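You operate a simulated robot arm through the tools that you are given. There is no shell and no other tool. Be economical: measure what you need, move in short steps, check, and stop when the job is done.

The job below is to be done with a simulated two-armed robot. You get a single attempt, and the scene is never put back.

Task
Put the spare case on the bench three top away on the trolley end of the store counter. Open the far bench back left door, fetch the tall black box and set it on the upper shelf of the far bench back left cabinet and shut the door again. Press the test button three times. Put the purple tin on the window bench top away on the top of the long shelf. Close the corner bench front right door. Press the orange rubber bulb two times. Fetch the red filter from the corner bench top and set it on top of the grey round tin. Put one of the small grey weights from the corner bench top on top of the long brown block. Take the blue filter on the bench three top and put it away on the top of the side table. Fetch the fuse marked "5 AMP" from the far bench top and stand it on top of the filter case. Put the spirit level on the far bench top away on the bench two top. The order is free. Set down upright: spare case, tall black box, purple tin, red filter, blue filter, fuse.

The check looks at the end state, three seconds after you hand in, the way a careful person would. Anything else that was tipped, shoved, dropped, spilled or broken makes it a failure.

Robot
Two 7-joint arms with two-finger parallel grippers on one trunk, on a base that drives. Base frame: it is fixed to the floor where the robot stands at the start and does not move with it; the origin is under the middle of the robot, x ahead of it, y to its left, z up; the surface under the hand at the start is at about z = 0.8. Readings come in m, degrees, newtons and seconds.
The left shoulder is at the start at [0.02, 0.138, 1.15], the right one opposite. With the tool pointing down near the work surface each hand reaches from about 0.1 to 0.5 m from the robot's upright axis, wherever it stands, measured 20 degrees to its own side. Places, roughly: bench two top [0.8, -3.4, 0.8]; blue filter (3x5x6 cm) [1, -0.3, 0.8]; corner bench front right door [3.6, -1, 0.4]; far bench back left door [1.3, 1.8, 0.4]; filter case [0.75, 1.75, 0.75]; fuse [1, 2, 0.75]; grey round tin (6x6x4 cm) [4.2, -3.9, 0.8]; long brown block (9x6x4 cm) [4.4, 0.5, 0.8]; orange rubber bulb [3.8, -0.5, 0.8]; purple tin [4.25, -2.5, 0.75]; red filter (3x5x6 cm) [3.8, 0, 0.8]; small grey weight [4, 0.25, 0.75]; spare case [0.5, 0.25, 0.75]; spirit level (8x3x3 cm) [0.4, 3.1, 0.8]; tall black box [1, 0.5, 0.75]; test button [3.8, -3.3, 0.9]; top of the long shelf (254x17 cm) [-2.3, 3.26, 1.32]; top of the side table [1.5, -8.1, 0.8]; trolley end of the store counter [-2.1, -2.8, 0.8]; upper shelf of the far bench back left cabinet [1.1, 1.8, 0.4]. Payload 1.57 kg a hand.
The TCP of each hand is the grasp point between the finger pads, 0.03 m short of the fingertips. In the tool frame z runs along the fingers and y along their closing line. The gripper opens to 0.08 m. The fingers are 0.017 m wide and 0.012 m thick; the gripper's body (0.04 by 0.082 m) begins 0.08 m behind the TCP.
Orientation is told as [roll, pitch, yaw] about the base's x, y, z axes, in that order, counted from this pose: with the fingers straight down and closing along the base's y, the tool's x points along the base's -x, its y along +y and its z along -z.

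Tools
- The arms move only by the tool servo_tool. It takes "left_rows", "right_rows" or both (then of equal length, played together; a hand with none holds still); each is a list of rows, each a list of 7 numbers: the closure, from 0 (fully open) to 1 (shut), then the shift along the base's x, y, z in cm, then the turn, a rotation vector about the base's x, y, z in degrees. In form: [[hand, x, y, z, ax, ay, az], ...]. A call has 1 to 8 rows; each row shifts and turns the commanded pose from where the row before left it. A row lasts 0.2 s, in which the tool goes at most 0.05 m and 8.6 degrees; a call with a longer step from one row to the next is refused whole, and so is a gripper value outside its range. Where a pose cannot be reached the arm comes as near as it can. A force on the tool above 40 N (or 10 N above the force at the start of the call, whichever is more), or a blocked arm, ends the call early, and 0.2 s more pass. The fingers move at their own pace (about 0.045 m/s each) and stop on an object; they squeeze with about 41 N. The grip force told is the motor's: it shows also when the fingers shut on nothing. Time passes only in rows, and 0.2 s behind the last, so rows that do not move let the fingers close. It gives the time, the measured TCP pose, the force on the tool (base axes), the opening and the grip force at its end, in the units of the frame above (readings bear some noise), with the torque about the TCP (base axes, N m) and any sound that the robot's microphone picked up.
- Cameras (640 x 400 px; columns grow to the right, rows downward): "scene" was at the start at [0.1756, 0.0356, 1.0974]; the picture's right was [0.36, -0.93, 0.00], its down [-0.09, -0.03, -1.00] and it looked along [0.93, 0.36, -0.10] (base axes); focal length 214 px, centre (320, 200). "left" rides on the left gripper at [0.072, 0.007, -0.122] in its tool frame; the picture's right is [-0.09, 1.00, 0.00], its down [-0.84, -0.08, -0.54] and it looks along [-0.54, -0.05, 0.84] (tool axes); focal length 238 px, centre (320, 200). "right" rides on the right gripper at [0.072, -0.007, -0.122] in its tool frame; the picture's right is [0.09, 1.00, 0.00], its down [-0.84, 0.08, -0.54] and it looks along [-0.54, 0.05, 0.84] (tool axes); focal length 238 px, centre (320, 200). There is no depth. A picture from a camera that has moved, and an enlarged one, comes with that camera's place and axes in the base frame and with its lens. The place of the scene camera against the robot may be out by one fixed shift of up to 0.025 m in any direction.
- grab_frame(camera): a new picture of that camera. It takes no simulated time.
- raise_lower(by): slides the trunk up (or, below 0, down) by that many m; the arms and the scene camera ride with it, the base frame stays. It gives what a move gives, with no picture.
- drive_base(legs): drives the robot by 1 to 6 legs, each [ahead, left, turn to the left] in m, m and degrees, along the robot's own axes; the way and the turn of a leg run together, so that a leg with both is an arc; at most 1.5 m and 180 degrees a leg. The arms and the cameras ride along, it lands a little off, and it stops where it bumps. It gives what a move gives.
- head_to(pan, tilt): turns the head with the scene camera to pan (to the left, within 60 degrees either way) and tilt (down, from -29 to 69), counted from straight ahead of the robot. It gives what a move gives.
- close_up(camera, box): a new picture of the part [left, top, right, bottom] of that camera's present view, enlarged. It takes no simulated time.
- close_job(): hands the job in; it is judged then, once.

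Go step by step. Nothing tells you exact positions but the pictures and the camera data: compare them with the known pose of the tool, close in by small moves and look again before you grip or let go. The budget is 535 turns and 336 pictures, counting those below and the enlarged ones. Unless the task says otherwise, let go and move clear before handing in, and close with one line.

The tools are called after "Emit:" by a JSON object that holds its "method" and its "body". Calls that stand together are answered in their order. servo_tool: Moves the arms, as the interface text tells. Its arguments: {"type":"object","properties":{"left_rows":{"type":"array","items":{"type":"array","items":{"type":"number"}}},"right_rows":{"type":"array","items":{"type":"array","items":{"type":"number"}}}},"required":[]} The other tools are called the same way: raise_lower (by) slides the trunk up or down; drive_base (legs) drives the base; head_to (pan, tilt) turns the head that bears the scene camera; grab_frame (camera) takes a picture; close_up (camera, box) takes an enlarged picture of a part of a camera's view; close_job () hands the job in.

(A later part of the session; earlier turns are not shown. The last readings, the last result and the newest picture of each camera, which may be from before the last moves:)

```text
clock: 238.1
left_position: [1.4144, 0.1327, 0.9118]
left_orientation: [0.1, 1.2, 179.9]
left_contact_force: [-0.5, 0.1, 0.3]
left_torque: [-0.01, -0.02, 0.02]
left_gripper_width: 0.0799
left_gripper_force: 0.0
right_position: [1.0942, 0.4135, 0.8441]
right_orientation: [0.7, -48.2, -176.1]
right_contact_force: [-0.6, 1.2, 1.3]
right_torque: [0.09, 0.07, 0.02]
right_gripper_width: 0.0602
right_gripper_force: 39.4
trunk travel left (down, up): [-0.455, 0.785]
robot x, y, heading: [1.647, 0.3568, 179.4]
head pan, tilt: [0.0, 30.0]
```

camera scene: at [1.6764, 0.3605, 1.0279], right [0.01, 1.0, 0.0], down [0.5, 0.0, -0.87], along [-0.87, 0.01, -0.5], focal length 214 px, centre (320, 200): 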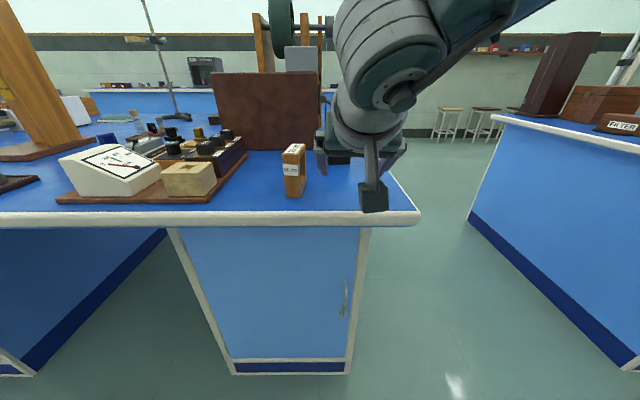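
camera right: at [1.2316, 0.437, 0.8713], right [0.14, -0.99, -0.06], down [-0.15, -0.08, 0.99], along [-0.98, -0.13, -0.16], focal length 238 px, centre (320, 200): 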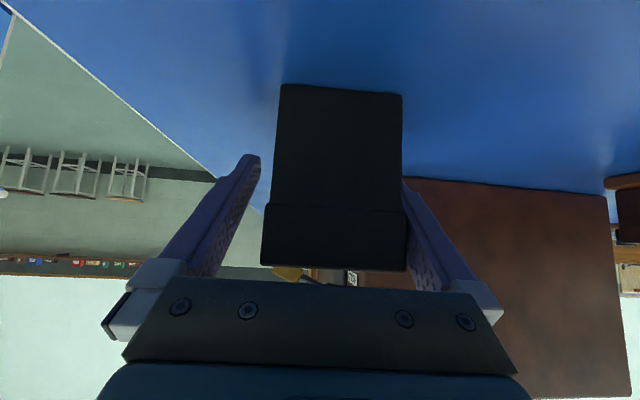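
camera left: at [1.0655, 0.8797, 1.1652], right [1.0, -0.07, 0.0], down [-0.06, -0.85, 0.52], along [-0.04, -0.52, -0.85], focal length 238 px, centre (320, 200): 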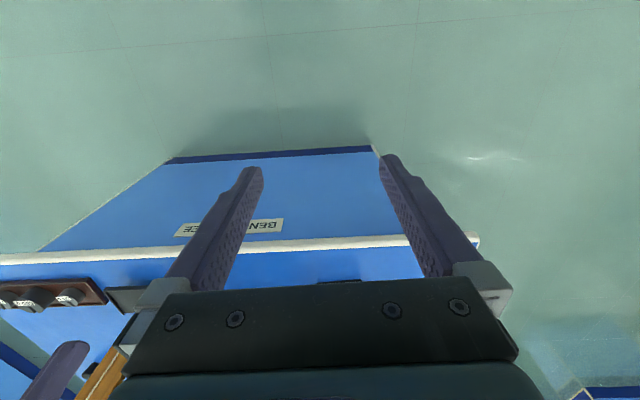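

It's gripped. I'll lift with the trunk and check.

Emit:
{"method": "raise_lower", "body": {"by": 0.1}}

Emit:
{"method": "drive_base", "body": {"legs": [[-0.45, 0, 0]]}}

Emit:
{"method": "grab_frame", "body": {"camera": "right"}}

Emit:
{"method": "grab_frame", "body": {"camera": "scene"}}

```text
clock: 239.5
left_position: [1.4155, 0.1323, 1.0106]
left_orientation: [0.0, 1.2, 179.9]
left_contact_force: [-1.0, 0.2, 0.0]
left_torque: [-0.02, -0.03, -0.01]
left_gripper_width: 0.0802
left_gripper_force: 0.1
right_position: [1.0943, 0.4137, 0.9436]
right_orientation: [0.8, -48.2, -176.2]
right_contact_force: [-0.1, -0.3, -0.8]
right_torque: [-0.01, 0.02, -0.02]
right_gripper_width: 0.0598
right_gripper_force: 40.5
trunk travel left (down, up): [-0.555, 0.685]
robot x, y, heading: [1.6494, 0.3612, 179.7]
head pan, tilt: [0.0, 30.0]
```

```text
clock: 242.2
left_position: [1.8642, 0.127, 1.011]
left_orientation: [-0.1, 1.2, 179.6]
left_contact_force: [0.1, 0.6, 0.1]
left_torque: [-0.04, -0.01, 0.02]
left_gripper_width: 0.0801
left_gripper_force: 0.0
right_position: [1.5462, 0.4107, 0.9439]
right_orientation: [0.7, -48.2, -176.7]
right_contact_force: [-1.1, 0.6, -2.2]
right_torque: [-0.02, 0.0, 0.04]
right_gripper_width: 0.0598
right_gripper_force: 41.0
trunk travel left (down, up): [-0.555, 0.685]
robot x, y, heading: [2.1007, 0.352, 179.1]
head pan, tilt: [0.0, 30.0]
```

```text
273 pictures are left
camera right: at [1.6845, 0.4293, 0.9709], right [0.13, -0.99, -0.06], down [-0.15, -0.08, 0.99], along [-0.98, -0.12, -0.16], focal length 238 px, centre (320, 200)
```

right: 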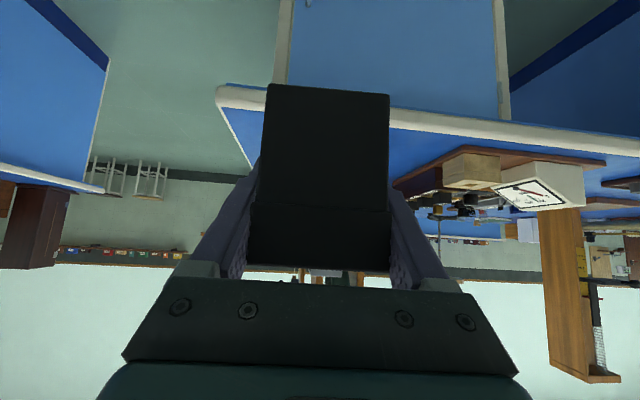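

```text
272 pictures are left
camera scene: at [1.8991, 0.3583, 1.0877], right [0.02, 1.0, 0.0], down [0.5, -0.01, -0.87], along [-0.87, 0.01, -0.5], focal length 214 px, centre (320, 200)
```

scene: 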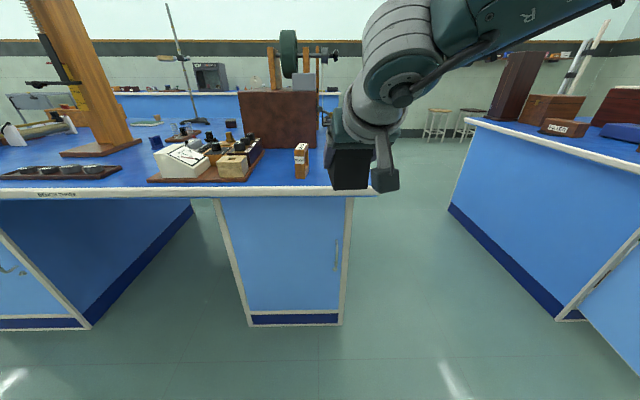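

The box is held level. I'll go over to the open cabinet, approaching at about 20° so the left arm clears the open door.

Emit:
{"method": "drive_base", "body": {"legs": [[-0.1, 0, 0.5], [0, -0.9, 0], [0, -0.85, 0], [0, 0, 20]]}}

Emit:
{"method": "head_to", "body": {"pan": -10, "tilt": 35}}

Emit:
{"method": "grab_frame", "body": {"camera": "scene"}}

```text
clock: 252.9
left_position: [2.0704, 1.8217, 1.0105]
left_orientation: [0.1, 1.2, -159.5]
left_contact_force: [0.0, 0.0, -0.2]
left_torque: [-0.01, 0.03, 0.0]
left_gripper_width: 0.0799
left_gripper_force: 0.0
right_position: [1.6731, 1.9729, 0.9436]
right_orientation: [0.7, -48.3, -155.7]
right_contact_force: [-0.1, 0.1, -1.6]
right_torque: [0.04, -0.04, 0.0]
right_gripper_width: 0.0597
right_gripper_force: 40.9
trunk travel left (down, up): [-0.555, 0.685]
robot x, y, heading: [2.2101, 2.1157, -160.1]
head pan, tilt: [0.0, 30.0]
```

```text
clock: 253.7
left_position: [2.0712, 1.821, 1.0121]
left_orientation: [0.2, 1.3, -159.6]
left_contact_force: [-0.4, -0.2, 0.5]
left_torque: [0.04, -0.04, 0.0]
left_gripper_width: 0.0801
left_gripper_force: 0.0
right_position: [1.6729, 1.9729, 0.9432]
right_orientation: [0.7, -48.3, -155.7]
right_contact_force: [1.3, 0.4, -0.5]
right_torque: [0.02, -0.01, 0.03]
right_gripper_width: 0.0599
right_gripper_force: 41.0
trunk travel left (down, up): [-0.555, 0.685]
robot x, y, heading: [2.2105, 2.1163, -160.1]
head pan, tilt: [-10.0, 35.0]
```

```text
271 pictures are left
camera scene: at [2.0189, 2.068, 1.08], right [-0.17, 0.98, 0.0], down [0.56, 0.1, -0.82], along [-0.81, -0.14, -0.57], focal length 214 px, centre (320, 200)
```

scene: 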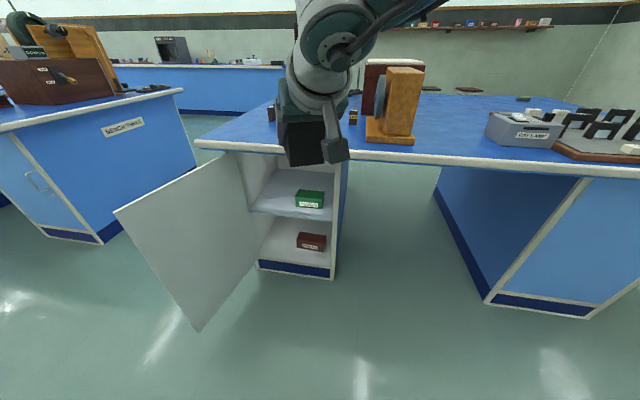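

The shelf is at z≈0.45, with a green box on its right side. LIDS goes on the left at about (1.19, 1.70). I'll tuck the left hand in, lower and look level.

Emit:
{"method": "servo_tool", "body": {"left_rows": [[0, -0.7, 2, 0, 0, 0, 0], [0, -0.7, 2, 0, 0, 0, 0], [0, -0.7, 2, 0, 0, 0, 0], [0, -0.7, 2, 0, 0, 0, 0]]}}

Emit:
{"method": "raise_lower", "body": {"by": -0.4}}

Emit:
{"method": "head_to", "body": {"pan": 5, "tilt": 15}}

Emit:
{"method": "grab_frame", "body": {"camera": "scene"}}

Emit:
{"method": "grab_frame", "body": {"camera": "left"}}

```text
clock: 254.7
left_position: [2.0419, 1.9011, 1.0109]
left_orientation: [0.1, 1.3, -159.5]
left_contact_force: [0.5, 0.5, 0.5]
left_torque: [0.0, -0.03, -0.01]
left_gripper_width: 0.08
left_gripper_force: 0.1
right_position: [1.6723, 1.9733, 0.9436]
right_orientation: [0.6, -48.3, -155.7]
right_contact_force: [0.6, -0.3, -1.6]
right_torque: [0.01, -0.04, -0.02]
right_gripper_width: 0.0598
right_gripper_force: 40.7
trunk travel left (down, up): [-0.555, 0.685]
robot x, y, heading: [2.2105, 2.1151, -160.0]
head pan, tilt: [-10.0, 35.0]
```

```text
clock: 258.5
left_position: [2.0436, 1.9013, 0.6108]
left_orientation: [0.1, 1.3, -159.5]
left_contact_force: [0.4, 0.0, 0.2]
left_torque: [-0.02, 0.0, 0.01]
left_gripper_width: 0.08
left_gripper_force: 0.0
right_position: [1.6729, 1.9729, 0.545]
right_orientation: [0.6, -48.3, -155.7]
right_contact_force: [-0.2, 0.2, -0.6]
right_torque: [0.0, -0.02, 0.0]
right_gripper_width: 0.0598
right_gripper_force: 40.9
trunk travel left (down, up): [-0.155, 1.085]
robot x, y, heading: [2.2107, 2.1133, -160.2]
head pan, tilt: [-10.0, 35.0]
```

```text
clock: 259.3
left_position: [2.0413, 1.9, 0.6116]
left_orientation: [0.2, 1.3, -159.6]
left_contact_force: [-0.6, 0.0, 0.0]
left_torque: [-0.01, 0.0, 0.0]
left_gripper_width: 0.08
left_gripper_force: 0.0
right_position: [1.6714, 1.972, 0.5438]
right_orientation: [0.7, -48.2, -155.7]
right_contact_force: [-0.1, -0.5, -2.2]
right_torque: [0.01, 0.02, 0.01]
right_gripper_width: 0.0597
right_gripper_force: 41.2
trunk travel left (down, up): [-0.155, 1.085]
robot x, y, heading: [2.2094, 2.1163, -160.2]
head pan, tilt: [5.0, 15.0]
```

```text
270 pictures are left
camera scene: at [2.021, 2.044, 0.7119], right [-0.42, 0.91, 0.0], down [0.24, 0.11, -0.97], along [-0.88, -0.41, -0.26], focal length 214 px, centre (320, 200)
```

scene: 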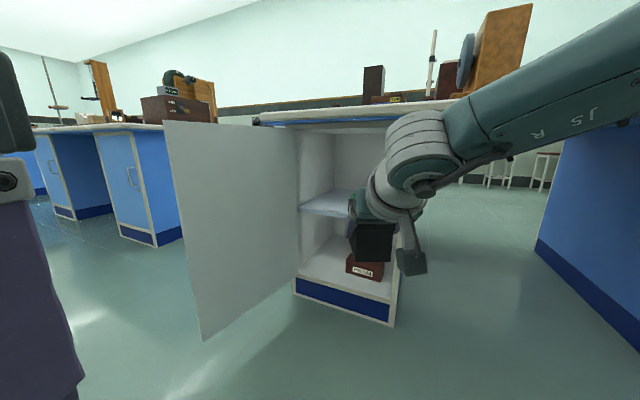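

```text
269 pictures are left
camera left: at [2.1106, 1.9167, 0.7352], right [0.26, -0.97, 0.0], down [-0.82, -0.22, 0.52], along [-0.51, -0.14, -0.85], focal length 238 px, centre (320, 200)
```

left: 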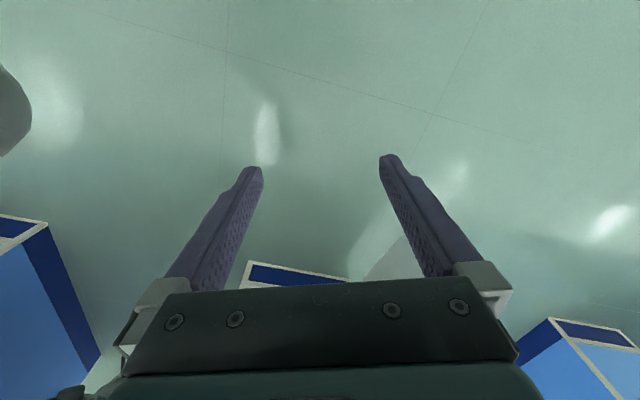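

The shelf top is at z≈0.45, with the left wall at y≈1.61. I'll advance partway and check clearances.

Emit:
{"method": "raise_lower", "body": {"by": -0.015}}

Emit:
{"method": "drive_base", "body": {"legs": [[0, 0.078, 0], [0.3, 0, 0]]}}

Emit:
{"method": "grab_frame", "body": {"camera": "scene"}}

Emit:
{"method": "grab_frame", "body": {"camera": "right"}}

```text
clock: 259.9
left_position: [2.0422, 1.9003, 0.5961]
left_orientation: [0.1, 1.2, -159.6]
left_contact_force: [-0.5, 0.4, -1.0]
left_torque: [0.03, -0.03, 0.02]
left_gripper_width: 0.0803
left_gripper_force: 0.1
right_position: [1.6719, 1.9728, 0.5282]
right_orientation: [0.7, -48.2, -155.7]
right_contact_force: [0.3, 0.1, -1.3]
right_torque: [0.01, -0.04, -0.01]
right_gripper_width: 0.0596
right_gripper_force: 40.8
trunk travel left (down, up): [-0.14, 1.1]
robot x, y, heading: [2.2102, 2.1132, -160.1]
head pan, tilt: [5.0, 15.0]
```

```text
clock: 262.6
left_position: [1.7929, 1.7254, 0.5966]
left_orientation: [0.2, 1.3, -159.4]
left_contact_force: [-0.1, 0.2, -0.6]
left_torque: [-0.02, 0.01, 0.01]
left_gripper_width: 0.0798
left_gripper_force: 0.1
right_position: [1.4223, 1.7969, 0.5289]
right_orientation: [0.7, -48.3, -155.6]
right_contact_force: [-1.3, 0.0, -2.5]
right_torque: [0.01, 0.0, -0.01]
right_gripper_width: 0.0596
right_gripper_force: 41.3
trunk travel left (down, up): [-0.14, 1.1]
robot x, y, heading: [1.9601, 1.9404, -159.9]
head pan, tilt: [5.0, 15.0]
```

```text
268 pictures are left
camera scene: at [1.7707, 1.8683, 0.6969], right [-0.42, 0.91, 0.0], down [0.24, 0.11, -0.97], along [-0.88, -0.41, -0.26], focal length 214 px, centre (320, 200)
```

scene: 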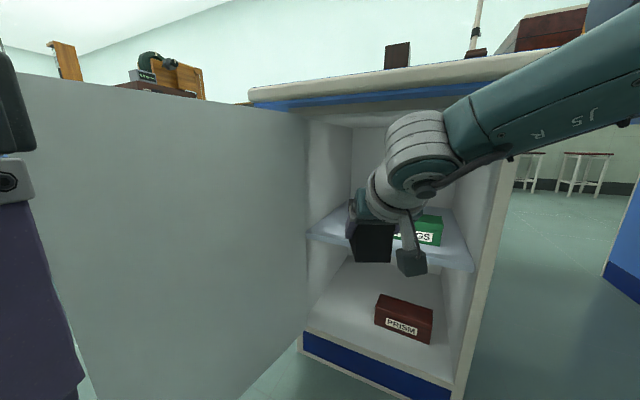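

```text
267 pictures are left
camera right: at [1.5449, 1.8628, 0.5556], right [0.48, -0.88, -0.06], down [-0.11, -0.13, 0.99], along [-0.87, -0.46, -0.16], focal length 238 px, centre (320, 200)
```

right: 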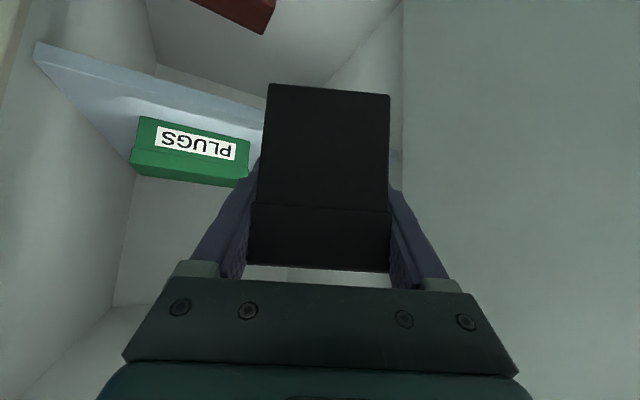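

Emit:
{"method": "raise_lower", "body": {"by": -0.02}}

Emit:
{"method": "drive_base", "body": {"legs": [[0.15, 0.012, 0]]}}

Emit:
{"method": "grab_frame", "body": {"camera": "scene"}}

Emit:
{"method": "grab_frame", "body": {"camera": "right"}}

```text
clock: 263.3
left_position: [1.7933, 1.7244, 0.577]
left_orientation: [0.1, 1.3, -159.5]
left_contact_force: [1.0, -0.4, -0.4]
left_torque: [0.0, 0.0, -0.04]
left_gripper_width: 0.0798
left_gripper_force: 0.0
right_position: [1.4209, 1.7975, 0.5075]
right_orientation: [0.7, -48.1, -155.6]
right_contact_force: [-0.2, 0.3, -0.9]
right_torque: [0.03, -0.02, 0.06]
right_gripper_width: 0.0594
right_gripper_force: 41.1
trunk travel left (down, up): [-0.12, 1.12]
robot x, y, heading: [1.9553, 1.9384, -160.1]
head pan, tilt: [5.0, 15.0]
```

```text
clock: 264.9
left_position: [1.6648, 1.6674, 0.5737]
left_orientation: [0.1, 1.8, -159.4]
left_contact_force: [-0.4, 1.1, -0.2]
left_torque: [-0.02, 0.03, 0.0]
left_gripper_width: 0.08
left_gripper_force: 0.1
right_position: [1.2936, 1.7406, 0.5031]
right_orientation: [0.6, -47.6, -155.3]
right_contact_force: [0.0, -0.1, -1.4]
right_torque: [-0.02, -0.01, -0.01]
right_gripper_width: 0.0598
right_gripper_force: 41.0
trunk travel left (down, up): [-0.12, 1.12]
robot x, y, heading: [1.8194, 1.8767, -160.1]
head pan, tilt: [5.0, 15.0]
stopped in leg 1: the robot was blocked; the commanded pose is now the measured one
```

```text
266 pictures are left
camera scene: at [1.6409, 1.8122, 0.675], right [-0.42, 0.91, 0.0], down [0.24, 0.12, -0.96], along [-0.87, -0.41, -0.27], focal length 214 px, centre (320, 200)
```

scene: 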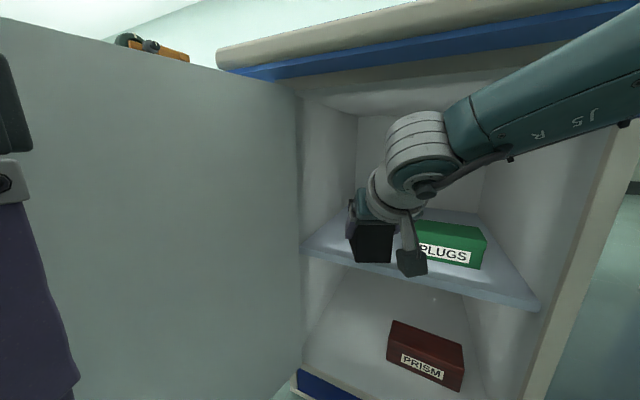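

```text
265 pictures are left
camera right: at [1.4162, 1.8072, 0.5315], right [0.48, -0.88, -0.06], down [-0.12, -0.13, 0.98], along [-0.87, -0.46, -0.17], focal length 238 px, centre (320, 200)
```

right: 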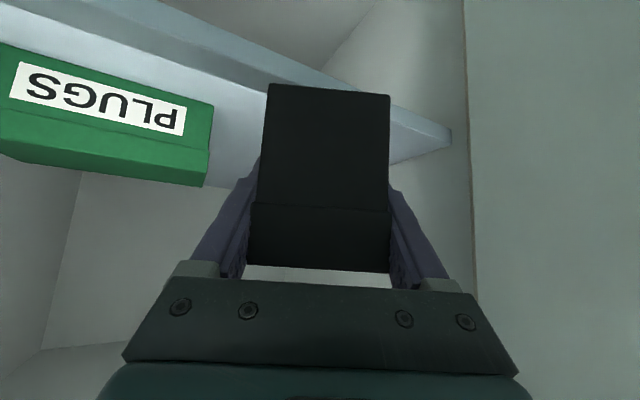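

Emit:
{"method": "head_to", "body": {"pan": 55, "tilt": 20}}

Emit:
{"method": "grab_frame", "body": {"camera": "scene"}}

```text
clock: 266.1
left_position: [1.6658, 1.6684, 0.5741]
left_orientation: [0.1, 1.8, -159.5]
left_contact_force: [-0.2, -0.2, -0.3]
left_torque: [-0.01, 0.01, -0.02]
left_gripper_width: 0.08
left_gripper_force: 0.0
right_position: [1.2949, 1.7407, 0.5024]
right_orientation: [0.5, -47.6, -155.5]
right_contact_force: [0.6, 0.7, -1.2]
right_torque: [-0.02, 0.02, -0.03]
right_gripper_width: 0.0596
right_gripper_force: 40.9
trunk travel left (down, up): [-0.12, 1.12]
robot x, y, heading: [1.8179, 1.8751, -159.8]
head pan, tilt: [55.0, 20.0]
```

```text
264 pictures are left
camera scene: at [1.7021, 1.7618, 0.667], right [-0.97, 0.26, -0.01], down [0.1, 0.34, -0.94], along [-0.24, -0.91, -0.35], focal length 214 px, centre (320, 200)
```

scene: 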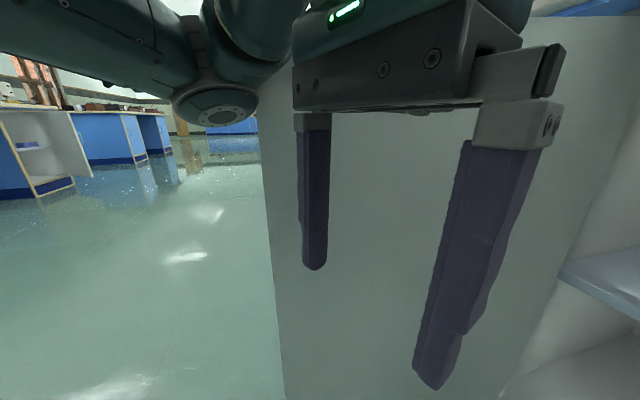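

The left elbow is touching the open door. I'll back out, shift to the right and come in at a steeper angle (heading about 222°).

Emit:
{"method": "drive_base", "body": {"legs": [[-0.3, 0, 0], [0, -0.3, 0], [0, 0, 22]]}}

Emit:
{"method": "head_to", "body": {"pan": -10, "tilt": 20}}

Emit:
{"method": "grab_frame", "body": {"camera": "scene"}}

```text
clock: 270.9
left_position: [1.9256, 2.0085, 0.5769]
left_orientation: [0.2, 1.2, -138.8]
left_contact_force: [0.2, -0.6, -0.1]
left_torque: [-0.01, 0.03, 0.0]
left_gripper_width: 0.0799
left_gripper_force: 0.1
right_position: [1.5523, 1.9448, 0.5086]
right_orientation: [0.6, -48.1, -134.8]
right_contact_force: [0.9, 0.4, -1.7]
right_torque: [0.04, -0.05, 0.0]
right_gripper_width: 0.0597
right_gripper_force: 41.3
trunk travel left (down, up): [-0.12, 1.12]
robot x, y, heading: [2.0059, 2.2686, -139.4]
head pan, tilt: [55.0, 20.0]
```

```text
clock: 272.3
left_position: [1.9256, 2.009, 0.5772]
left_orientation: [0.2, 1.2, -138.8]
left_contact_force: [0.8, -0.1, 0.7]
left_torque: [0.01, 0.02, 0.02]
left_gripper_width: 0.0802
left_gripper_force: 0.1
right_position: [1.5526, 1.9449, 0.5081]
right_orientation: [0.6, -48.2, -134.8]
right_contact_force: [-1.0, -0.1, -1.7]
right_torque: [0.03, 0.0, 0.0]
right_gripper_width: 0.0598
right_gripper_force: 40.5
trunk travel left (down, up): [-0.12, 1.12]
robot x, y, heading: [2.0006, 2.2672, -139.2]
head pan, tilt: [-10.0, 20.0]
```

```text
263 pictures are left
camera scene: at [1.8387, 2.1581, 0.6688], right [-0.51, 0.86, 0.0], down [0.29, 0.18, -0.94], along [-0.81, -0.48, -0.34], focal length 214 px, centre (320, 200)
```

scene: 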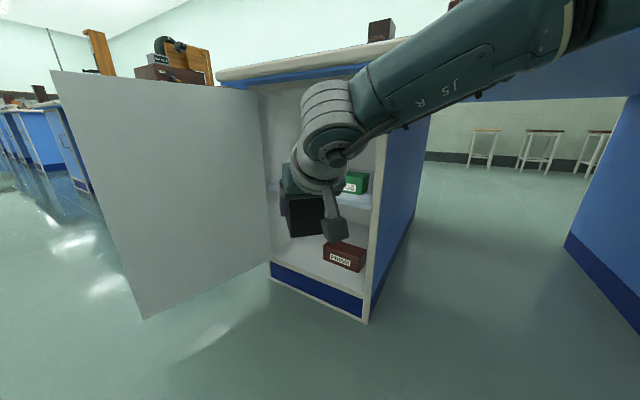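

Emit:
{"method": "drive_base", "body": {"legs": [[0, -0.052, 0], [0.28, 0, 0]]}}

Emit:
{"method": "grab_frame", "body": {"camera": "scene"}}

Emit:
{"method": "grab_frame", "body": {"camera": "right"}}

```text
clock: 274.8
left_position: [1.681, 1.8609, 0.5774]
left_orientation: [0.2, 1.3, -138.5]
left_contact_force: [-0.4, -0.4, 0.1]
left_torque: [0.0, 0.01, 0.01]
left_gripper_width: 0.0802
left_gripper_force: 0.1
right_position: [1.3099, 1.7947, 0.5083]
right_orientation: [0.7, -48.2, -134.5]
right_contact_force: [0.3, 0.1, -1.2]
right_torque: [0.01, -0.03, 0.0]
right_gripper_width: 0.0599
right_gripper_force: 41.0
trunk travel left (down, up): [-0.12, 1.12]
robot x, y, heading: [1.7595, 2.1217, -138.9]
head pan, tilt: [-10.0, 20.0]
```

```text
262 pictures are left
camera scene: at [1.5932, 2.0103, 0.6687], right [-0.52, 0.86, 0.0], down [0.29, 0.18, -0.94], along [-0.8, -0.48, -0.34], focal length 214 px, centre (320, 200)
```

scene: 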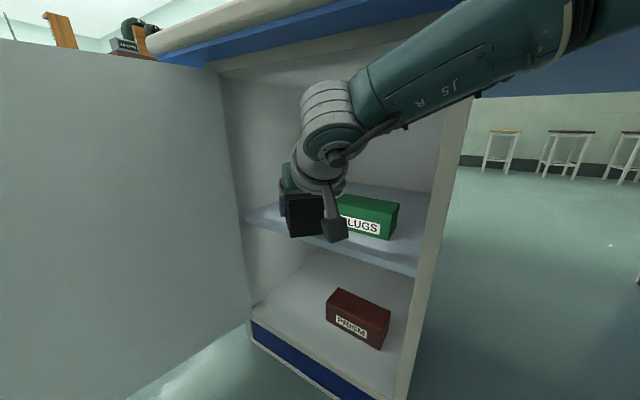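

```text
261 pictures are left
camera right: at [1.3997, 1.9015, 0.5352], right [0.76, -0.65, -0.06], down [-0.06, -0.16, 0.99], along [-0.65, -0.74, -0.16], focal length 238 px, centre (320, 200)
```

right: 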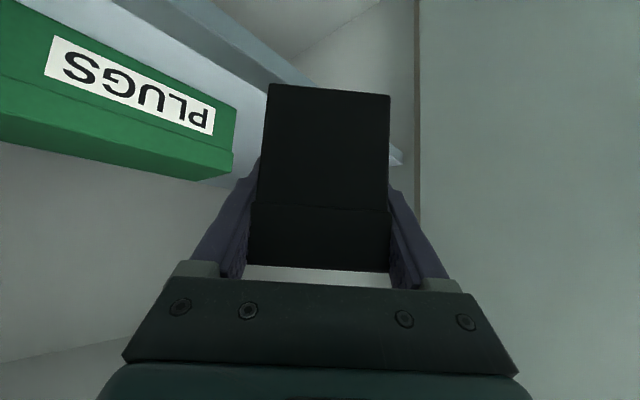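

Emit:
{"method": "drive_base", "body": {"legs": [[0.09, 0, 0]]}}

Emit:
{"method": "grab_frame", "body": {"camera": "scene"}}

```text
clock: 276.1
left_position: [1.6639, 1.8247, 0.569]
left_orientation: [0.9, 3.5, -138.9]
left_contact_force: [1.1, 0.7, 0.6]
left_torque: [-0.01, -0.03, -0.01]
left_gripper_width: 0.0799
left_gripper_force: 0.1
right_position: [1.2972, 1.7631, 0.4833]
right_orientation: [1.7, -45.9, -135.4]
right_contact_force: [-0.8, 0.3, -2.1]
right_torque: [-0.02, 0.0, 0.01]
right_gripper_width: 0.0597
right_gripper_force: 40.8
trunk travel left (down, up): [-0.12, 1.12]
robot x, y, heading: [1.6948, 2.0599, -139.2]
head pan, tilt: [-10.0, 20.0]
stopped in leg 1: the robot was blocked; the commanded pose is now the measured one
```

```text
260 pictures are left
camera scene: at [1.5752, 1.974, 0.6618], right [-0.51, 0.86, 0.0], down [0.33, 0.19, -0.92], along [-0.8, -0.47, -0.38], focal length 214 px, centre (320, 200)
```

scene: 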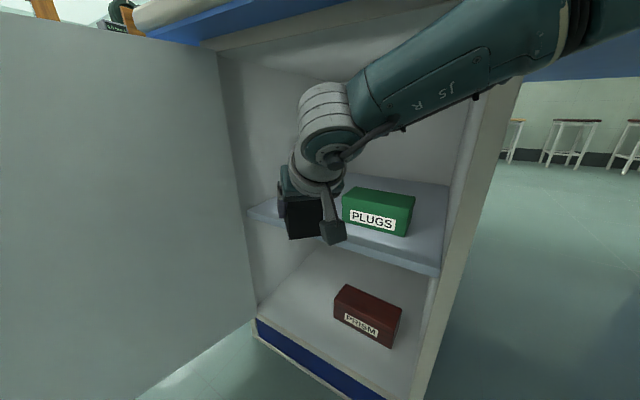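

The body tilted slightly, so something upstream of the wrist is blocked. I'll back off a little and check the readings.

Emit:
{"method": "drive_base", "body": {"legs": [[-0.05, 0, 0]]}}

Emit:
{"method": "head_to", "body": {"pan": -40, "tilt": -10}}

Emit:
{"method": "grab_frame", "body": {"camera": "scene"}}

Emit:
{"method": "head_to", "body": {"pan": 0, "tilt": 60}}

Emit:
{"method": "grab_frame", "body": {"camera": "scene"}}

```text
clock: 277.0
left_position: [1.665, 1.8287, 0.5766]
left_orientation: [0.8, 1.4, -138.7]
left_contact_force: [0.3, 0.3, 0.1]
left_torque: [0.02, -0.03, -0.02]
left_gripper_width: 0.0802
left_gripper_force: 0.2
right_position: [1.2942, 1.7617, 0.5059]
right_orientation: [1.3, -48.1, -135.2]
right_contact_force: [-0.3, -0.9, -0.8]
right_torque: [0.01, 0.0, -0.03]
right_gripper_width: 0.0598
right_gripper_force: 41.1
trunk travel left (down, up): [-0.12, 1.12]
robot x, y, heading: [1.7307, 2.094, -139.1]
head pan, tilt: [-10.0, 20.0]
```

```text
clock: 277.9
left_position: [1.6644, 1.8287, 0.5766]
left_orientation: [0.8, 1.6, -138.7]
left_contact_force: [0.8, 0.3, 0.1]
left_torque: [0.0, 0.01, 0.02]
left_gripper_width: 0.0798
left_gripper_force: 0.1
right_position: [1.2941, 1.7619, 0.5067]
right_orientation: [1.4, -48.1, -135.0]
right_contact_force: [0.4, -0.6, -2.1]
right_torque: [0.01, -0.04, -0.03]
right_gripper_width: 0.0599
right_gripper_force: 41.0
trunk travel left (down, up): [-0.12, 1.12]
robot x, y, heading: [1.7289, 2.095, -139.3]
head pan, tilt: [-40.0, -10.0]
```

```text
259 pictures are left
camera scene: at [1.5716, 2.0258, 0.7149], right [-0.02, 1.0, 0.0], down [-0.16, -0.01, -0.99], along [-0.99, -0.01, 0.16], focal length 214 px, centre (320, 200)
```

scene: 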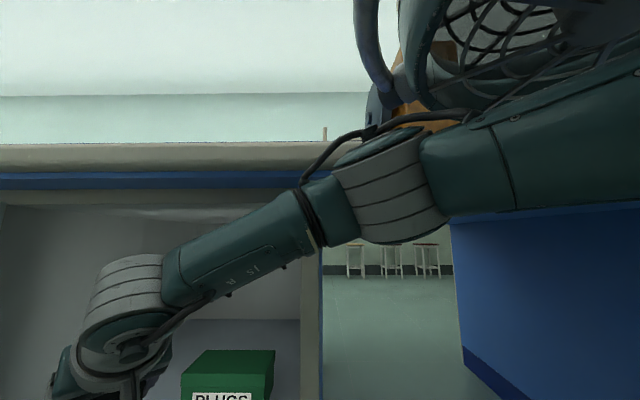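

```text
clock: 279.4
left_position: [1.6644, 1.8281, 0.5764]
left_orientation: [0.9, 1.6, -138.7]
left_contact_force: [0.1, 1.1, -0.4]
left_torque: [-0.02, -0.01, 0.0]
left_gripper_width: 0.0802
left_gripper_force: 0.0
right_position: [1.2943, 1.7629, 0.5062]
right_orientation: [1.4, -48.1, -134.9]
right_contact_force: [0.4, 0.5, -0.9]
right_torque: [0.05, 0.02, 0.0]
right_gripper_width: 0.0596
right_gripper_force: 41.3
trunk travel left (down, up): [-0.12, 1.12]
robot x, y, heading: [1.7276, 2.0947, -139.2]
head pan, tilt: [0.0, 60.0]
```

```text
258 pictures are left
camera scene: at [1.6065, 1.9832, 0.6097], right [-0.65, 0.76, -0.01], down [0.66, 0.56, -0.5], along [-0.37, -0.33, -0.87], focal length 214 px, centre (320, 200)
```

scene: 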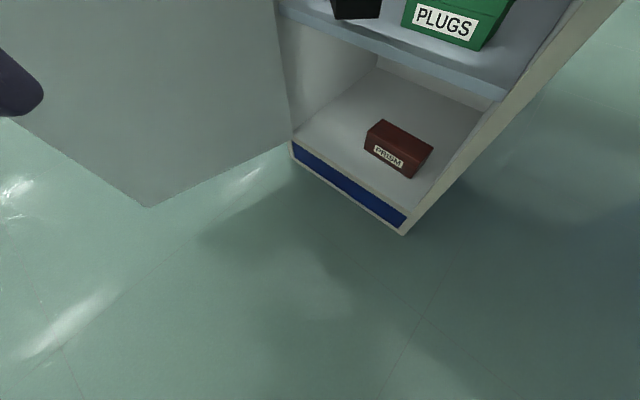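

The right elbow meets the bench slab, so this arm can't reach deep enough. The left hand would suit the geometry, so I'll take the box back to bench three, set it down and re-grip it with the left hand.

Emit:
{"method": "drive_base", "body": {"legs": [[-0.4, 0, 0]]}}

Emit:
{"method": "raise_lower", "body": {"by": 0.4}}

Emit:
{"method": "drive_base", "body": {"legs": [[0, 0, -41], [-0.05, 1.0, 0], [0, 1.0, 0]]}}

Emit:
{"method": "head_to", "body": {"pan": 0, "tilt": 30}}

Emit:
{"method": "grab_frame", "body": {"camera": "scene"}}

```text
clock: 281.9
left_position: [1.9552, 2.0954, 0.5769]
left_orientation: [0.4, 1.2, -137.7]
left_contact_force: [-0.3, 0.4, 0.5]
left_torque: [0.03, 0.0, 0.0]
left_gripper_width: 0.0797
left_gripper_force: 0.2
right_position: [1.5843, 2.0244, 0.5089]
right_orientation: [0.4, -48.4, -133.5]
right_contact_force: [0.2, 0.1, -1.2]
right_torque: [0.03, 0.0, 0.0]
right_gripper_width: 0.0595
right_gripper_force: 40.9
trunk travel left (down, up): [-0.12, 1.12]
robot x, y, heading: [2.0284, 2.3575, -138.4]
head pan, tilt: [0.0, 60.0]
```

```text
clock: 285.7
left_position: [1.9554, 2.0959, 0.9764]
left_orientation: [0.4, 1.2, -137.7]
left_contact_force: [0.0, -0.3, 0.6]
left_torque: [-0.02, -0.01, -0.02]
left_gripper_width: 0.08
left_gripper_force: 0.1
right_position: [1.5847, 2.0242, 0.9097]
right_orientation: [0.5, -48.4, -133.4]
right_contact_force: [-0.1, 0.4, -1.3]
right_torque: [0.02, -0.05, -0.02]
right_gripper_width: 0.0598
right_gripper_force: 41.6
trunk travel left (down, up): [-0.52, 0.72]
robot x, y, heading: [2.0309, 2.3585, -138.2]
head pan, tilt: [0.0, 60.0]
```

```text
clock: 297.4
left_position: [1.9485, 0.2345, 0.9769]
left_orientation: [0.3, 1.2, -176.5]
left_contact_force: [1.1, -0.2, 0.3]
left_torque: [0.0, 0.03, 0.01]
left_gripper_width: 0.0799
left_gripper_force: 0.1
right_position: [1.6137, 0.4094, 0.9095]
right_orientation: [0.5, -48.3, -172.3]
right_contact_force: [-0.1, 0.2, -1.5]
right_torque: [0.0, 0.0, 0.0]
right_gripper_width: 0.0598
right_gripper_force: 40.9
trunk travel left (down, up): [-0.52, 0.72]
robot x, y, heading: [2.1683, 0.3913, -176.8]
head pan, tilt: [0.0, 60.0]
```

```text
clock: 298.4
left_position: [1.9489, 0.2349, 0.9757]
left_orientation: [0.2, 1.3, -176.5]
left_contact_force: [0.2, -0.4, -0.4]
left_torque: [-0.01, -0.03, 0.02]
left_gripper_width: 0.08
left_gripper_force: 0.0
right_position: [1.6143, 0.41, 0.9091]
right_orientation: [0.5, -48.5, -172.0]
right_contact_force: [-0.4, 0.9, -2.3]
right_torque: [0.04, -0.02, 0.0]
right_gripper_width: 0.0598
right_gripper_force: 40.3
trunk travel left (down, up): [-0.52, 0.72]
robot x, y, heading: [2.1712, 0.3924, -176.8]
head pan, tilt: [0.0, 30.0]
```

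```text
257 pictures are left
camera scene: at [1.9698, 0.385, 1.0527], right [-0.05, 1.0, 0.0], down [0.5, 0.03, -0.87], along [-0.86, -0.05, -0.5], focal length 214 px, centre (320, 200)
```

scene: 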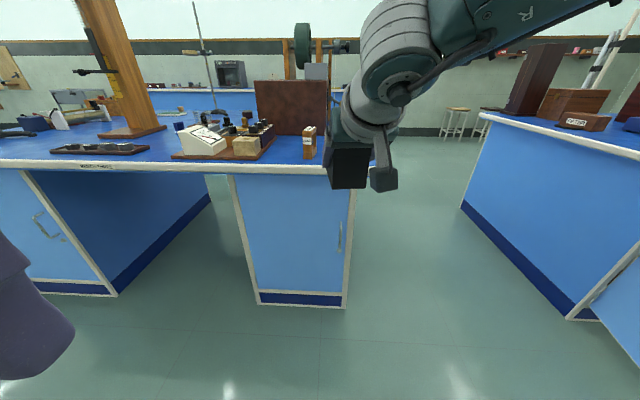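

Emit:
{"method": "drive_base", "body": {"legs": [[0, -0.05, 0], [0.44, 0, 0]]}}

Emit:
{"method": "raise_lower", "body": {"by": -0.06}}

Emit:
{"method": "grab_frame", "body": {"camera": "right"}}

```text
clock: 301.5
left_position: [1.5117, 0.2617, 0.9765]
left_orientation: [0.2, 1.2, -176.3]
left_contact_force: [0.7, 0.7, 0.5]
left_torque: [0.0, -0.01, 0.0]
left_gripper_width: 0.0799
left_gripper_force: 0.0
right_position: [1.1767, 0.4353, 0.9099]
right_orientation: [0.5, -48.3, -171.9]
right_contact_force: [-0.4, 0.5, -1.2]
right_torque: [0.04, -0.03, -0.02]
right_gripper_width: 0.0595
right_gripper_force: 41.3
trunk travel left (down, up): [-0.52, 0.72]
robot x, y, heading: [1.7324, 0.4212, -176.7]
head pan, tilt: [0.0, 30.0]
```

```text
clock: 302.5
left_position: [1.5111, 0.261, 0.9174]
left_orientation: [0.2, 1.1, -176.3]
left_contact_force: [0.7, -0.1, 0.1]
left_torque: [-0.02, 0.02, -0.04]
left_gripper_width: 0.0799
left_gripper_force: 0.1
right_position: [1.1766, 0.4363, 0.8501]
right_orientation: [0.5, -48.5, -172.0]
right_contact_force: [0.3, 0.4, -1.3]
right_torque: [-0.01, -0.07, 0.01]
right_gripper_width: 0.0597
right_gripper_force: 41.1
trunk travel left (down, up): [-0.46, 0.78]
robot x, y, heading: [1.7302, 0.4232, -176.5]
head pan, tilt: [0.0, 30.0]
```

```text
256 pictures are left
camera right: at [1.3129, 0.4635, 0.8766], right [0.21, -0.98, -0.06], down [-0.14, -0.09, 0.99], along [-0.97, -0.19, -0.15], focal length 238 px, centre (320, 200)
```

right: 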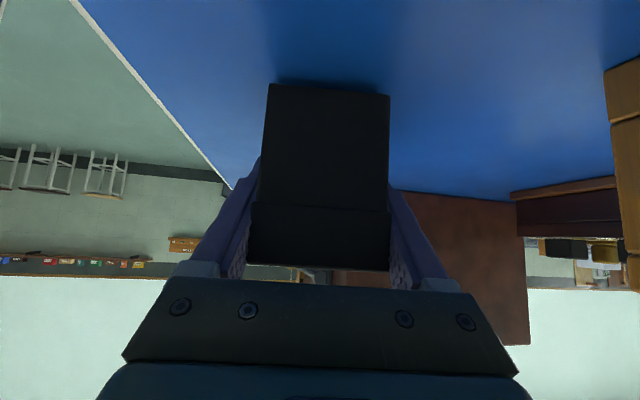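

Emit:
{"method": "raise_lower", "body": {"by": -0.005}}

Emit:
{"method": "raise_lower", "body": {"by": -0.003}}

```text
clock: 303.1
left_position: [1.5109, 0.2608, 0.9124]
left_orientation: [0.1, 1.2, -176.3]
left_contact_force: [-0.5, -0.3, 0.4]
left_torque: [0.02, -0.03, 0.02]
left_gripper_width: 0.0801
left_gripper_force: 0.1
right_position: [1.177, 0.4354, 0.8462]
right_orientation: [0.5, -48.3, -171.9]
right_contact_force: [0.6, 0.2, -1.7]
right_torque: [0.02, -0.03, 0.0]
right_gripper_width: 0.0598
right_gripper_force: 42.0
trunk travel left (down, up): [-0.455, 0.785]
robot x, y, heading: [1.7318, 0.4204, -176.7]
head pan, tilt: [0.0, 30.0]
```

```text
clock: 303.6
left_position: [1.5105, 0.2609, 0.9096]
left_orientation: [0.2, 1.2, -176.3]
left_contact_force: [0.0, -0.3, 0.0]
left_torque: [-0.02, 0.02, -0.02]
left_gripper_width: 0.0801
left_gripper_force: 0.1
right_position: [1.1756, 0.4347, 0.8454]
right_orientation: [0.5, -48.7, -171.9]
right_contact_force: [7.0, -0.2, 18.9]
right_torque: [0.69, -0.87, -0.22]
right_gripper_width: 0.0595
right_gripper_force: 41.5
trunk travel left (down, up): [-0.452, 0.788]
robot x, y, heading: [1.7309, 0.4236, -176.9]
head pan, tilt: [0.0, 30.0]
```

It touched down. I'll release and withdraw straight back.

Emit:
{"method": "servo_tool", "body": {"right_rows": [[0.6, 0, 0, 0, 0, 0, 0], [0.2, 0, 0, 0, 0, 0, 0], [0, 0, 0, 0, 0, 0, 0], [0, 0, 0, 0, 0, 0, 0]]}}

Emit:
{"method": "drive_base", "body": {"legs": [[-0.45, 0, 0]]}}

Emit:
{"method": "grab_frame", "body": {"camera": "right"}}

```text
clock: 304.6
left_position: [1.5098, 0.2608, 0.9074]
left_orientation: [0.2, 1.2, -176.3]
left_contact_force: [-0.4, -0.6, 0.6]
left_torque: [0.0, 0.01, -0.03]
left_gripper_width: 0.0801
left_gripper_force: 0.2
right_position: [1.1766, 0.4356, 0.842]
right_orientation: [0.5, -48.4, -172.1]
right_contact_force: [-0.6, 0.0, 0.2]
right_torque: [0.01, 0.0, 0.0]
right_gripper_width: 0.0799
right_gripper_force: 0.1
trunk travel left (down, up): [-0.452, 0.788]
robot x, y, heading: [1.7316, 0.4188, -176.8]
head pan, tilt: [0.0, 30.0]
```

```text
clock: 307.3
left_position: [1.9519, 0.2852, 0.909]
left_orientation: [0.2, 1.2, -176.5]
left_contact_force: [-0.2, 0.2, 0.6]
left_torque: [-0.01, -0.04, 0.01]
left_gripper_width: 0.0799
left_gripper_force: 0.0
right_position: [1.6164, 0.4602, 0.8422]
right_orientation: [0.5, -48.4, -172.0]
right_contact_force: [-0.5, -0.4, 0.3]
right_torque: [0.03, 0.02, -0.01]
right_gripper_width: 0.08
right_gripper_force: 0.0
trunk travel left (down, up): [-0.452, 0.788]
robot x, y, heading: [2.1737, 0.4433, -177.0]
head pan, tilt: [0.0, 30.0]
```

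```text
255 pictures are left
camera right: at [1.753, 0.489, 0.8686], right [0.2, -0.98, -0.06], down [-0.14, -0.09, 0.99], along [-0.97, -0.19, -0.15], focal length 238 px, centre (320, 200)
```

right: 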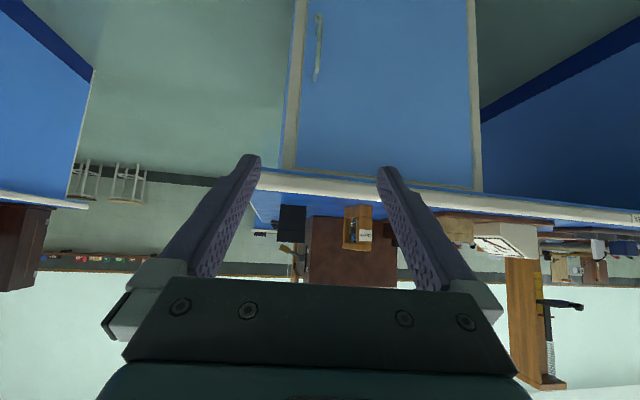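

The box stands at about (1.16, 0.434). Now I'll bring the right hand back to pointing down, and then the left hand forward.

Emit:
{"method": "servo_tool", "body": {"right_rows": [[0, 3.5, 2.4, 0.5, 0, -6, 0], [0, 3.5, 2.4, 0.5, 0, -6, 0], [0, 3.5, 2.4, 0.5, 0, -6, 0], [0, 3.5, 2.4, 0.5, 0, -6, 0], [0, 3.5, 2.4, 0.5, 0, -6, 0], [0, 3.5, 2.4, 0.5, 0, -6, 0], [0, 3.5, 2.4, 0.5, 0, -6, 0], [0, 3.5, 2.4, 0.5, 0, -5, 0]]}}

Emit:
{"method": "servo_tool", "body": {"left_rows": [[0, -3, 1, 0, 0, 8, 0], [0, -3, 1, 0, 0, 8, 0], [0, -3, 1, 0, 0, 8, 0], [0, -3, 1, 0, 0, 8, 0], [0, -3, 1, 0, 0, 8, 0], [0, -3, 1, 0, 0, 8, 0]]}}

```text
clock: 309.1
left_position: [1.9507, 0.2871, 0.9089]
left_orientation: [0.2, 1.2, -176.4]
left_contact_force: [-0.9, 0.0, -1.2]
left_torque: [-0.02, -0.03, -0.04]
left_gripper_width: 0.0799
left_gripper_force: 0.0
right_position: [1.8959, 0.6536, 0.8827]
right_orientation: [6.2, -1.6, -174.6]
right_contact_force: [0.4, 1.0, 0.6]
right_torque: [-0.03, 0.0, -0.01]
right_gripper_width: 0.0803
right_gripper_force: 0.0
trunk travel left (down, up): [-0.452, 0.788]
robot x, y, heading: [2.177, 0.444, -176.7]
head pan, tilt: [0.0, 30.0]
```

```text
clock: 310.5
left_position: [1.7718, 0.3442, 0.91]
left_orientation: [-3.7, -46.7, -174.7]
left_contact_force: [0.7, -0.2, 0.2]
left_torque: [0.01, -0.02, 0.01]
left_gripper_width: 0.0799
left_gripper_force: 0.1
right_position: [1.8953, 0.6536, 0.884]
right_orientation: [6.4, -1.7, -174.7]
right_contact_force: [-0.7, -0.4, -0.2]
right_torque: [-0.02, 0.04, 0.03]
right_gripper_width: 0.0803
right_gripper_force: 0.0
trunk travel left (down, up): [-0.452, 0.788]
robot x, y, heading: [2.1707, 0.4455, -177.0]
head pan, tilt: [0.0, 30.0]
```

Emit:
{"method": "servo_tool", "body": {"left_rows": [[0, -3, 0, 0, 0, 7, 0], [0, -3, 0, 0, 0, 7, 0], [0, -3, 0, 0, 0, 0, 0]]}}

Emit:
{"method": "head_to", "body": {"pan": 40, "tilt": 10}}

Emit:
{"method": "grab_frame", "body": {"camera": "scene"}}

Emit:
{"method": "grab_frame", "body": {"camera": "left"}}

```text
clock: 311.3
left_position: [1.6812, 0.3461, 0.9101]
left_orientation: [-6.3, -60.6, -172.6]
left_contact_force: [-0.5, 0.0, -0.8]
left_torque: [-0.03, -0.02, -0.02]
left_gripper_width: 0.0799
left_gripper_force: 0.1
right_position: [1.895, 0.6521, 0.8847]
right_orientation: [6.3, -1.7, -174.7]
right_contact_force: [0.1, 0.1, -0.2]
right_torque: [0.0, -0.02, 0.02]
right_gripper_width: 0.08
right_gripper_force: 0.0
trunk travel left (down, up): [-0.452, 0.788]
robot x, y, heading: [2.1692, 0.4441, -176.8]
head pan, tilt: [0.0, 30.0]
```

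```text
clock: 312.4
left_position: [1.6825, 0.3453, 0.9098]
left_orientation: [-6.3, -60.6, -172.6]
left_contact_force: [-0.4, -0.3, 0.0]
left_torque: [0.0, -0.01, 0.0]
left_gripper_width: 0.08
left_gripper_force: 0.2
right_position: [1.8958, 0.6524, 0.8837]
right_orientation: [6.3, -1.7, -174.7]
right_contact_force: [0.7, -0.7, 0.4]
right_torque: [0.03, 0.01, 0.0]
right_gripper_width: 0.08
right_gripper_force: 0.0
trunk travel left (down, up): [-0.452, 0.788]
robot x, y, heading: [2.172, 0.4446, -176.9]
head pan, tilt: [40.0, 10.0]
```

```text
254 pictures are left
camera scene: at [1.9946, 0.3775, 1.0171], right [-0.68, 0.73, 0.0], down [0.13, 0.12, -0.98], along [-0.72, -0.67, -0.17], focal length 214 px, centre (320, 200)
```

scene: 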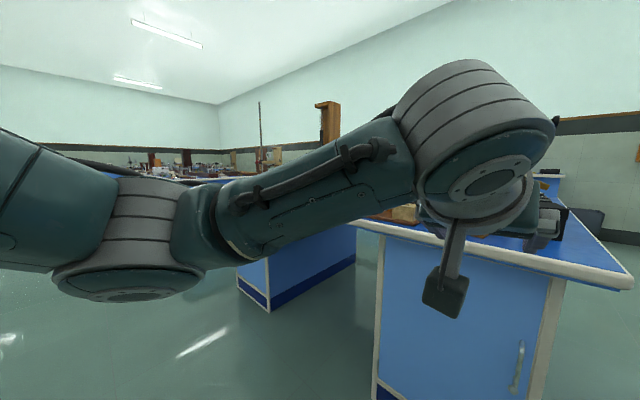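

```text
253 pictures are left
camera left: at [1.8242, 0.3423, 0.9071], right [-0.01, -1.0, 0.03], down [0.06, 0.03, 1.0], along [-1.0, 0.01, 0.06], focal length 238 px, centre (320, 200)
```

left: 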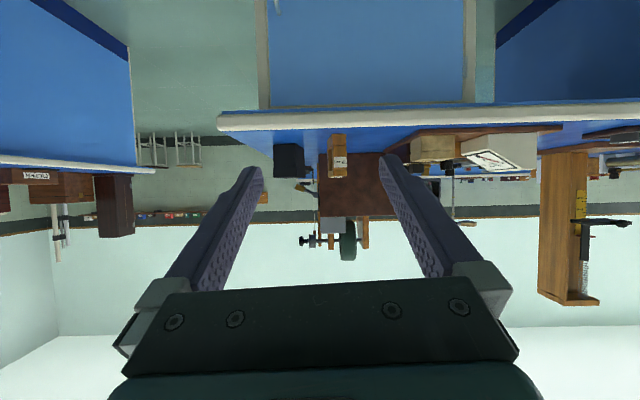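

The left arm folds well, with its elbow low. I'll extend it a bit more and approach the box, which is already aligned with the hand's yaw.

Emit:
{"method": "servo_tool", "body": {"left_rows": [[0, -3, 0, 0, 0, 0, 0], [0, -3, 0, 0, 0, 0, 0], [0, -2.5, 0, 0, 0, 0, 0]]}}

Emit:
{"method": "drive_base", "body": {"legs": [[0, -0.1, 0], [0.22, 0, 0]]}}

Emit:
{"method": "grab_frame", "body": {"camera": "left"}}

```text
clock: 313.1
left_position: [1.5948, 0.3451, 0.9067]
left_orientation: [-6.3, -60.6, -172.7]
left_contact_force: [-0.7, -0.9, -0.1]
left_torque: [-0.01, -0.03, 0.0]
left_gripper_width: 0.0801
left_gripper_force: 0.0
right_position: [1.8941, 0.6521, 0.8838]
right_orientation: [6.2, -1.8, -174.7]
right_contact_force: [-0.3, 0.1, -0.3]
right_torque: [0.01, -0.02, 0.0]
right_gripper_width: 0.08
right_gripper_force: 0.1
trunk travel left (down, up): [-0.452, 0.788]
robot x, y, heading: [2.1704, 0.4437, -176.9]
head pan, tilt: [40.0, 10.0]
```

```text
clock: 315.6
left_position: [1.3721, 0.4361, 0.9075]
left_orientation: [-6.4, -60.6, -172.9]
left_contact_force: [-0.3, 0.3, 0.9]
left_torque: [-0.01, 0.0, 0.02]
left_gripper_width: 0.0799
left_gripper_force: 0.0
right_position: [1.6726, 0.7413, 0.884]
right_orientation: [6.4, -1.7, -175.1]
right_contact_force: [-1.1, 0.1, -0.2]
right_torque: [-0.03, 0.0, 0.01]
right_gripper_width: 0.0795
right_gripper_force: 0.2
trunk travel left (down, up): [-0.452, 0.788]
robot x, y, heading: [1.949, 0.5345, -177.4]
head pan, tilt: [40.0, 10.0]
```

```text
252 pictures are left
camera left: at [1.5155, 0.4323, 0.9032], right [-0.02, -1.0, 0.03], down [0.06, 0.03, 1.0], along [-1.0, 0.02, 0.06], focal length 238 px, centre (320, 200)
```

left: 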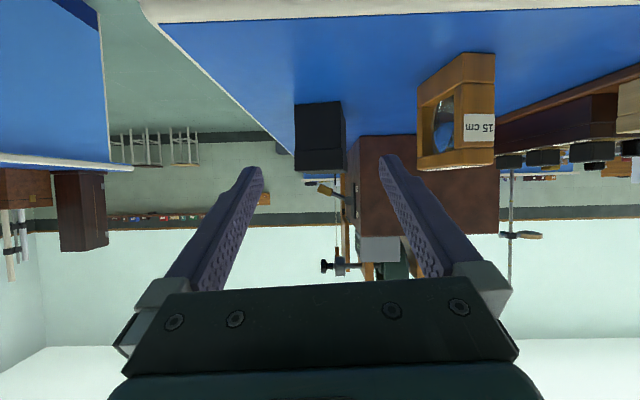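

Emit:
{"method": "servo_tool", "body": {"left_rows": [[0, 0, 1.2, 0, 0, 0, 4], [0, 0, 1.2, 0, 0, 0, 4]]}}

Emit:
{"method": "raise_lower", "body": {"by": -0.06}}

Emit:
{"method": "drive_base", "body": {"legs": [[0.1, 0.009, 0]]}}

Emit:
{"method": "grab_frame", "body": {"camera": "left"}}

```text
clock: 316.2
left_position: [1.3728, 0.4613, 0.9052]
left_orientation: [-6.3, -60.6, -164.8]
left_contact_force: [0.3, 0.5, 0.9]
left_torque: [0.04, 0.01, 0.01]
left_gripper_width: 0.0801
left_gripper_force: 0.2
right_position: [1.6726, 0.7416, 0.8841]
right_orientation: [6.3, -1.6, -175.0]
right_contact_force: [0.5, 0.1, -0.1]
right_torque: [0.03, 0.05, 0.02]
right_gripper_width: 0.0801
right_gripper_force: 0.0
trunk travel left (down, up): [-0.452, 0.788]
robot x, y, heading: [1.9502, 0.5304, -177.5]
head pan, tilt: [40.0, 10.0]
```

```text
clock: 317.2
left_position: [1.3717, 0.4607, 0.8462]
left_orientation: [-6.4, -60.6, -164.9]
left_contact_force: [-0.5, -0.4, 0.2]
left_torque: [0.0, 0.01, -0.06]
left_gripper_width: 0.0799
left_gripper_force: 0.1
right_position: [1.674, 0.7411, 0.8244]
right_orientation: [6.4, -1.7, -175.1]
right_contact_force: [0.1, 0.3, -0.4]
right_torque: [0.0, -0.02, -0.01]
right_gripper_width: 0.0801
right_gripper_force: 0.0
trunk travel left (down, up): [-0.392, 0.848]
robot x, y, heading: [1.948, 0.5318, -177.0]
head pan, tilt: [40.0, 10.0]
```

```text
clock: 318.3
left_position: [1.2714, 0.4465, 0.8468]
left_orientation: [-6.3, -60.6, -165.0]
left_contact_force: [-1.0, -0.2, 0.1]
left_torque: [0.01, -0.03, -0.01]
left_gripper_width: 0.0801
left_gripper_force: 0.1
right_position: [1.5726, 0.728, 0.8237]
right_orientation: [6.2, -1.7, -175.1]
right_contact_force: [-0.8, 0.0, 0.4]
right_torque: [-0.01, -0.02, 0.0]
right_gripper_width: 0.08
right_gripper_force: 0.0
trunk travel left (down, up): [-0.392, 0.848]
robot x, y, heading: [1.848, 0.5222, -177.0]
head pan, tilt: [40.0, 10.0]
```

```text
251 pictures are left
camera left: at [1.4129, 0.4626, 0.8425], right [0.12, -0.99, 0.03], down [0.06, 0.03, 1.0], along [-0.99, -0.12, 0.06], focal length 238 px, centre (320, 200)
```

left: 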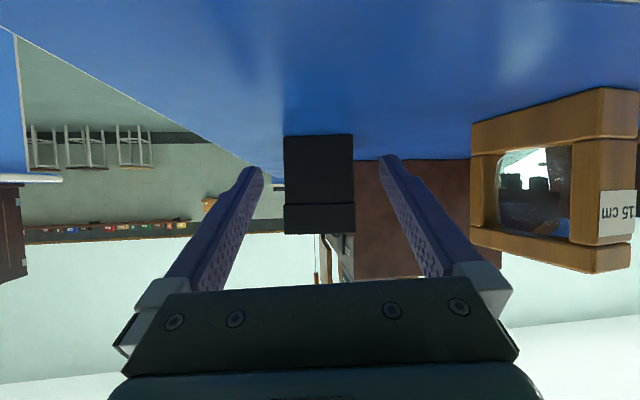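

Emit:
{"method": "drive_base", "body": {"legs": [[0.06, 0.006, 0]]}}

Emit:
{"method": "servo_tool", "body": {"left_rows": [[0, -1.2, -0.2, 0, 0, 0, 0], [0, -1.2, -0.2, 0, 0, 0, 0]]}}

Emit:
{"method": "grab_frame", "body": {"camera": "left"}}

```text
clock: 319.3
left_position: [1.2123, 0.4392, 0.8463]
left_orientation: [-6.2, -60.6, -165.0]
left_contact_force: [0.1, -0.1, 1.3]
left_torque: [0.0, 0.0, -0.01]
left_gripper_width: 0.0801
left_gripper_force: 0.0
right_position: [1.5151, 0.7184, 0.8232]
right_orientation: [6.3, -1.8, -175.1]
right_contact_force: [0.3, 0.3, -0.1]
right_torque: [0.01, 0.01, 0.02]
right_gripper_width: 0.0799
right_gripper_force: 0.2
trunk travel left (down, up): [-0.392, 0.848]
robot x, y, heading: [1.7902, 0.5078, -177.4]
head pan, tilt: [40.0, 10.0]
```

```text
clock: 319.9
left_position: [1.1887, 0.4342, 0.8469]
left_orientation: [-6.3, -60.6, -165.0]
left_contact_force: [-0.3, 0.1, 0.5]
left_torque: [-0.03, 0.02, 0.02]
left_gripper_width: 0.0799
left_gripper_force: 0.1
right_position: [1.5159, 0.7196, 0.8241]
right_orientation: [6.3, -1.7, -175.2]
right_contact_force: [0.8, -0.5, -0.1]
right_torque: [0.01, -0.03, 0.02]
right_gripper_width: 0.0802
right_gripper_force: 0.1
trunk travel left (down, up): [-0.392, 0.848]
robot x, y, heading: [1.7871, 0.5081, -177.0]
head pan, tilt: [40.0, 10.0]
```

```text
250 pictures are left
camera left: at [1.33, 0.4498, 0.8432], right [0.12, -0.99, 0.03], down [0.06, 0.03, 1.0], along [-0.99, -0.12, 0.06], focal length 238 px, centre (320, 200)
```

left: 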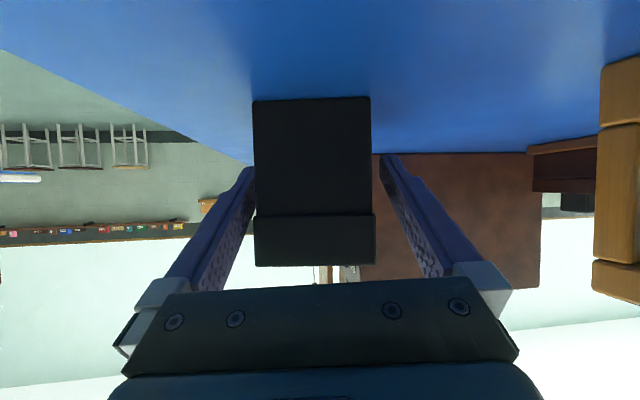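

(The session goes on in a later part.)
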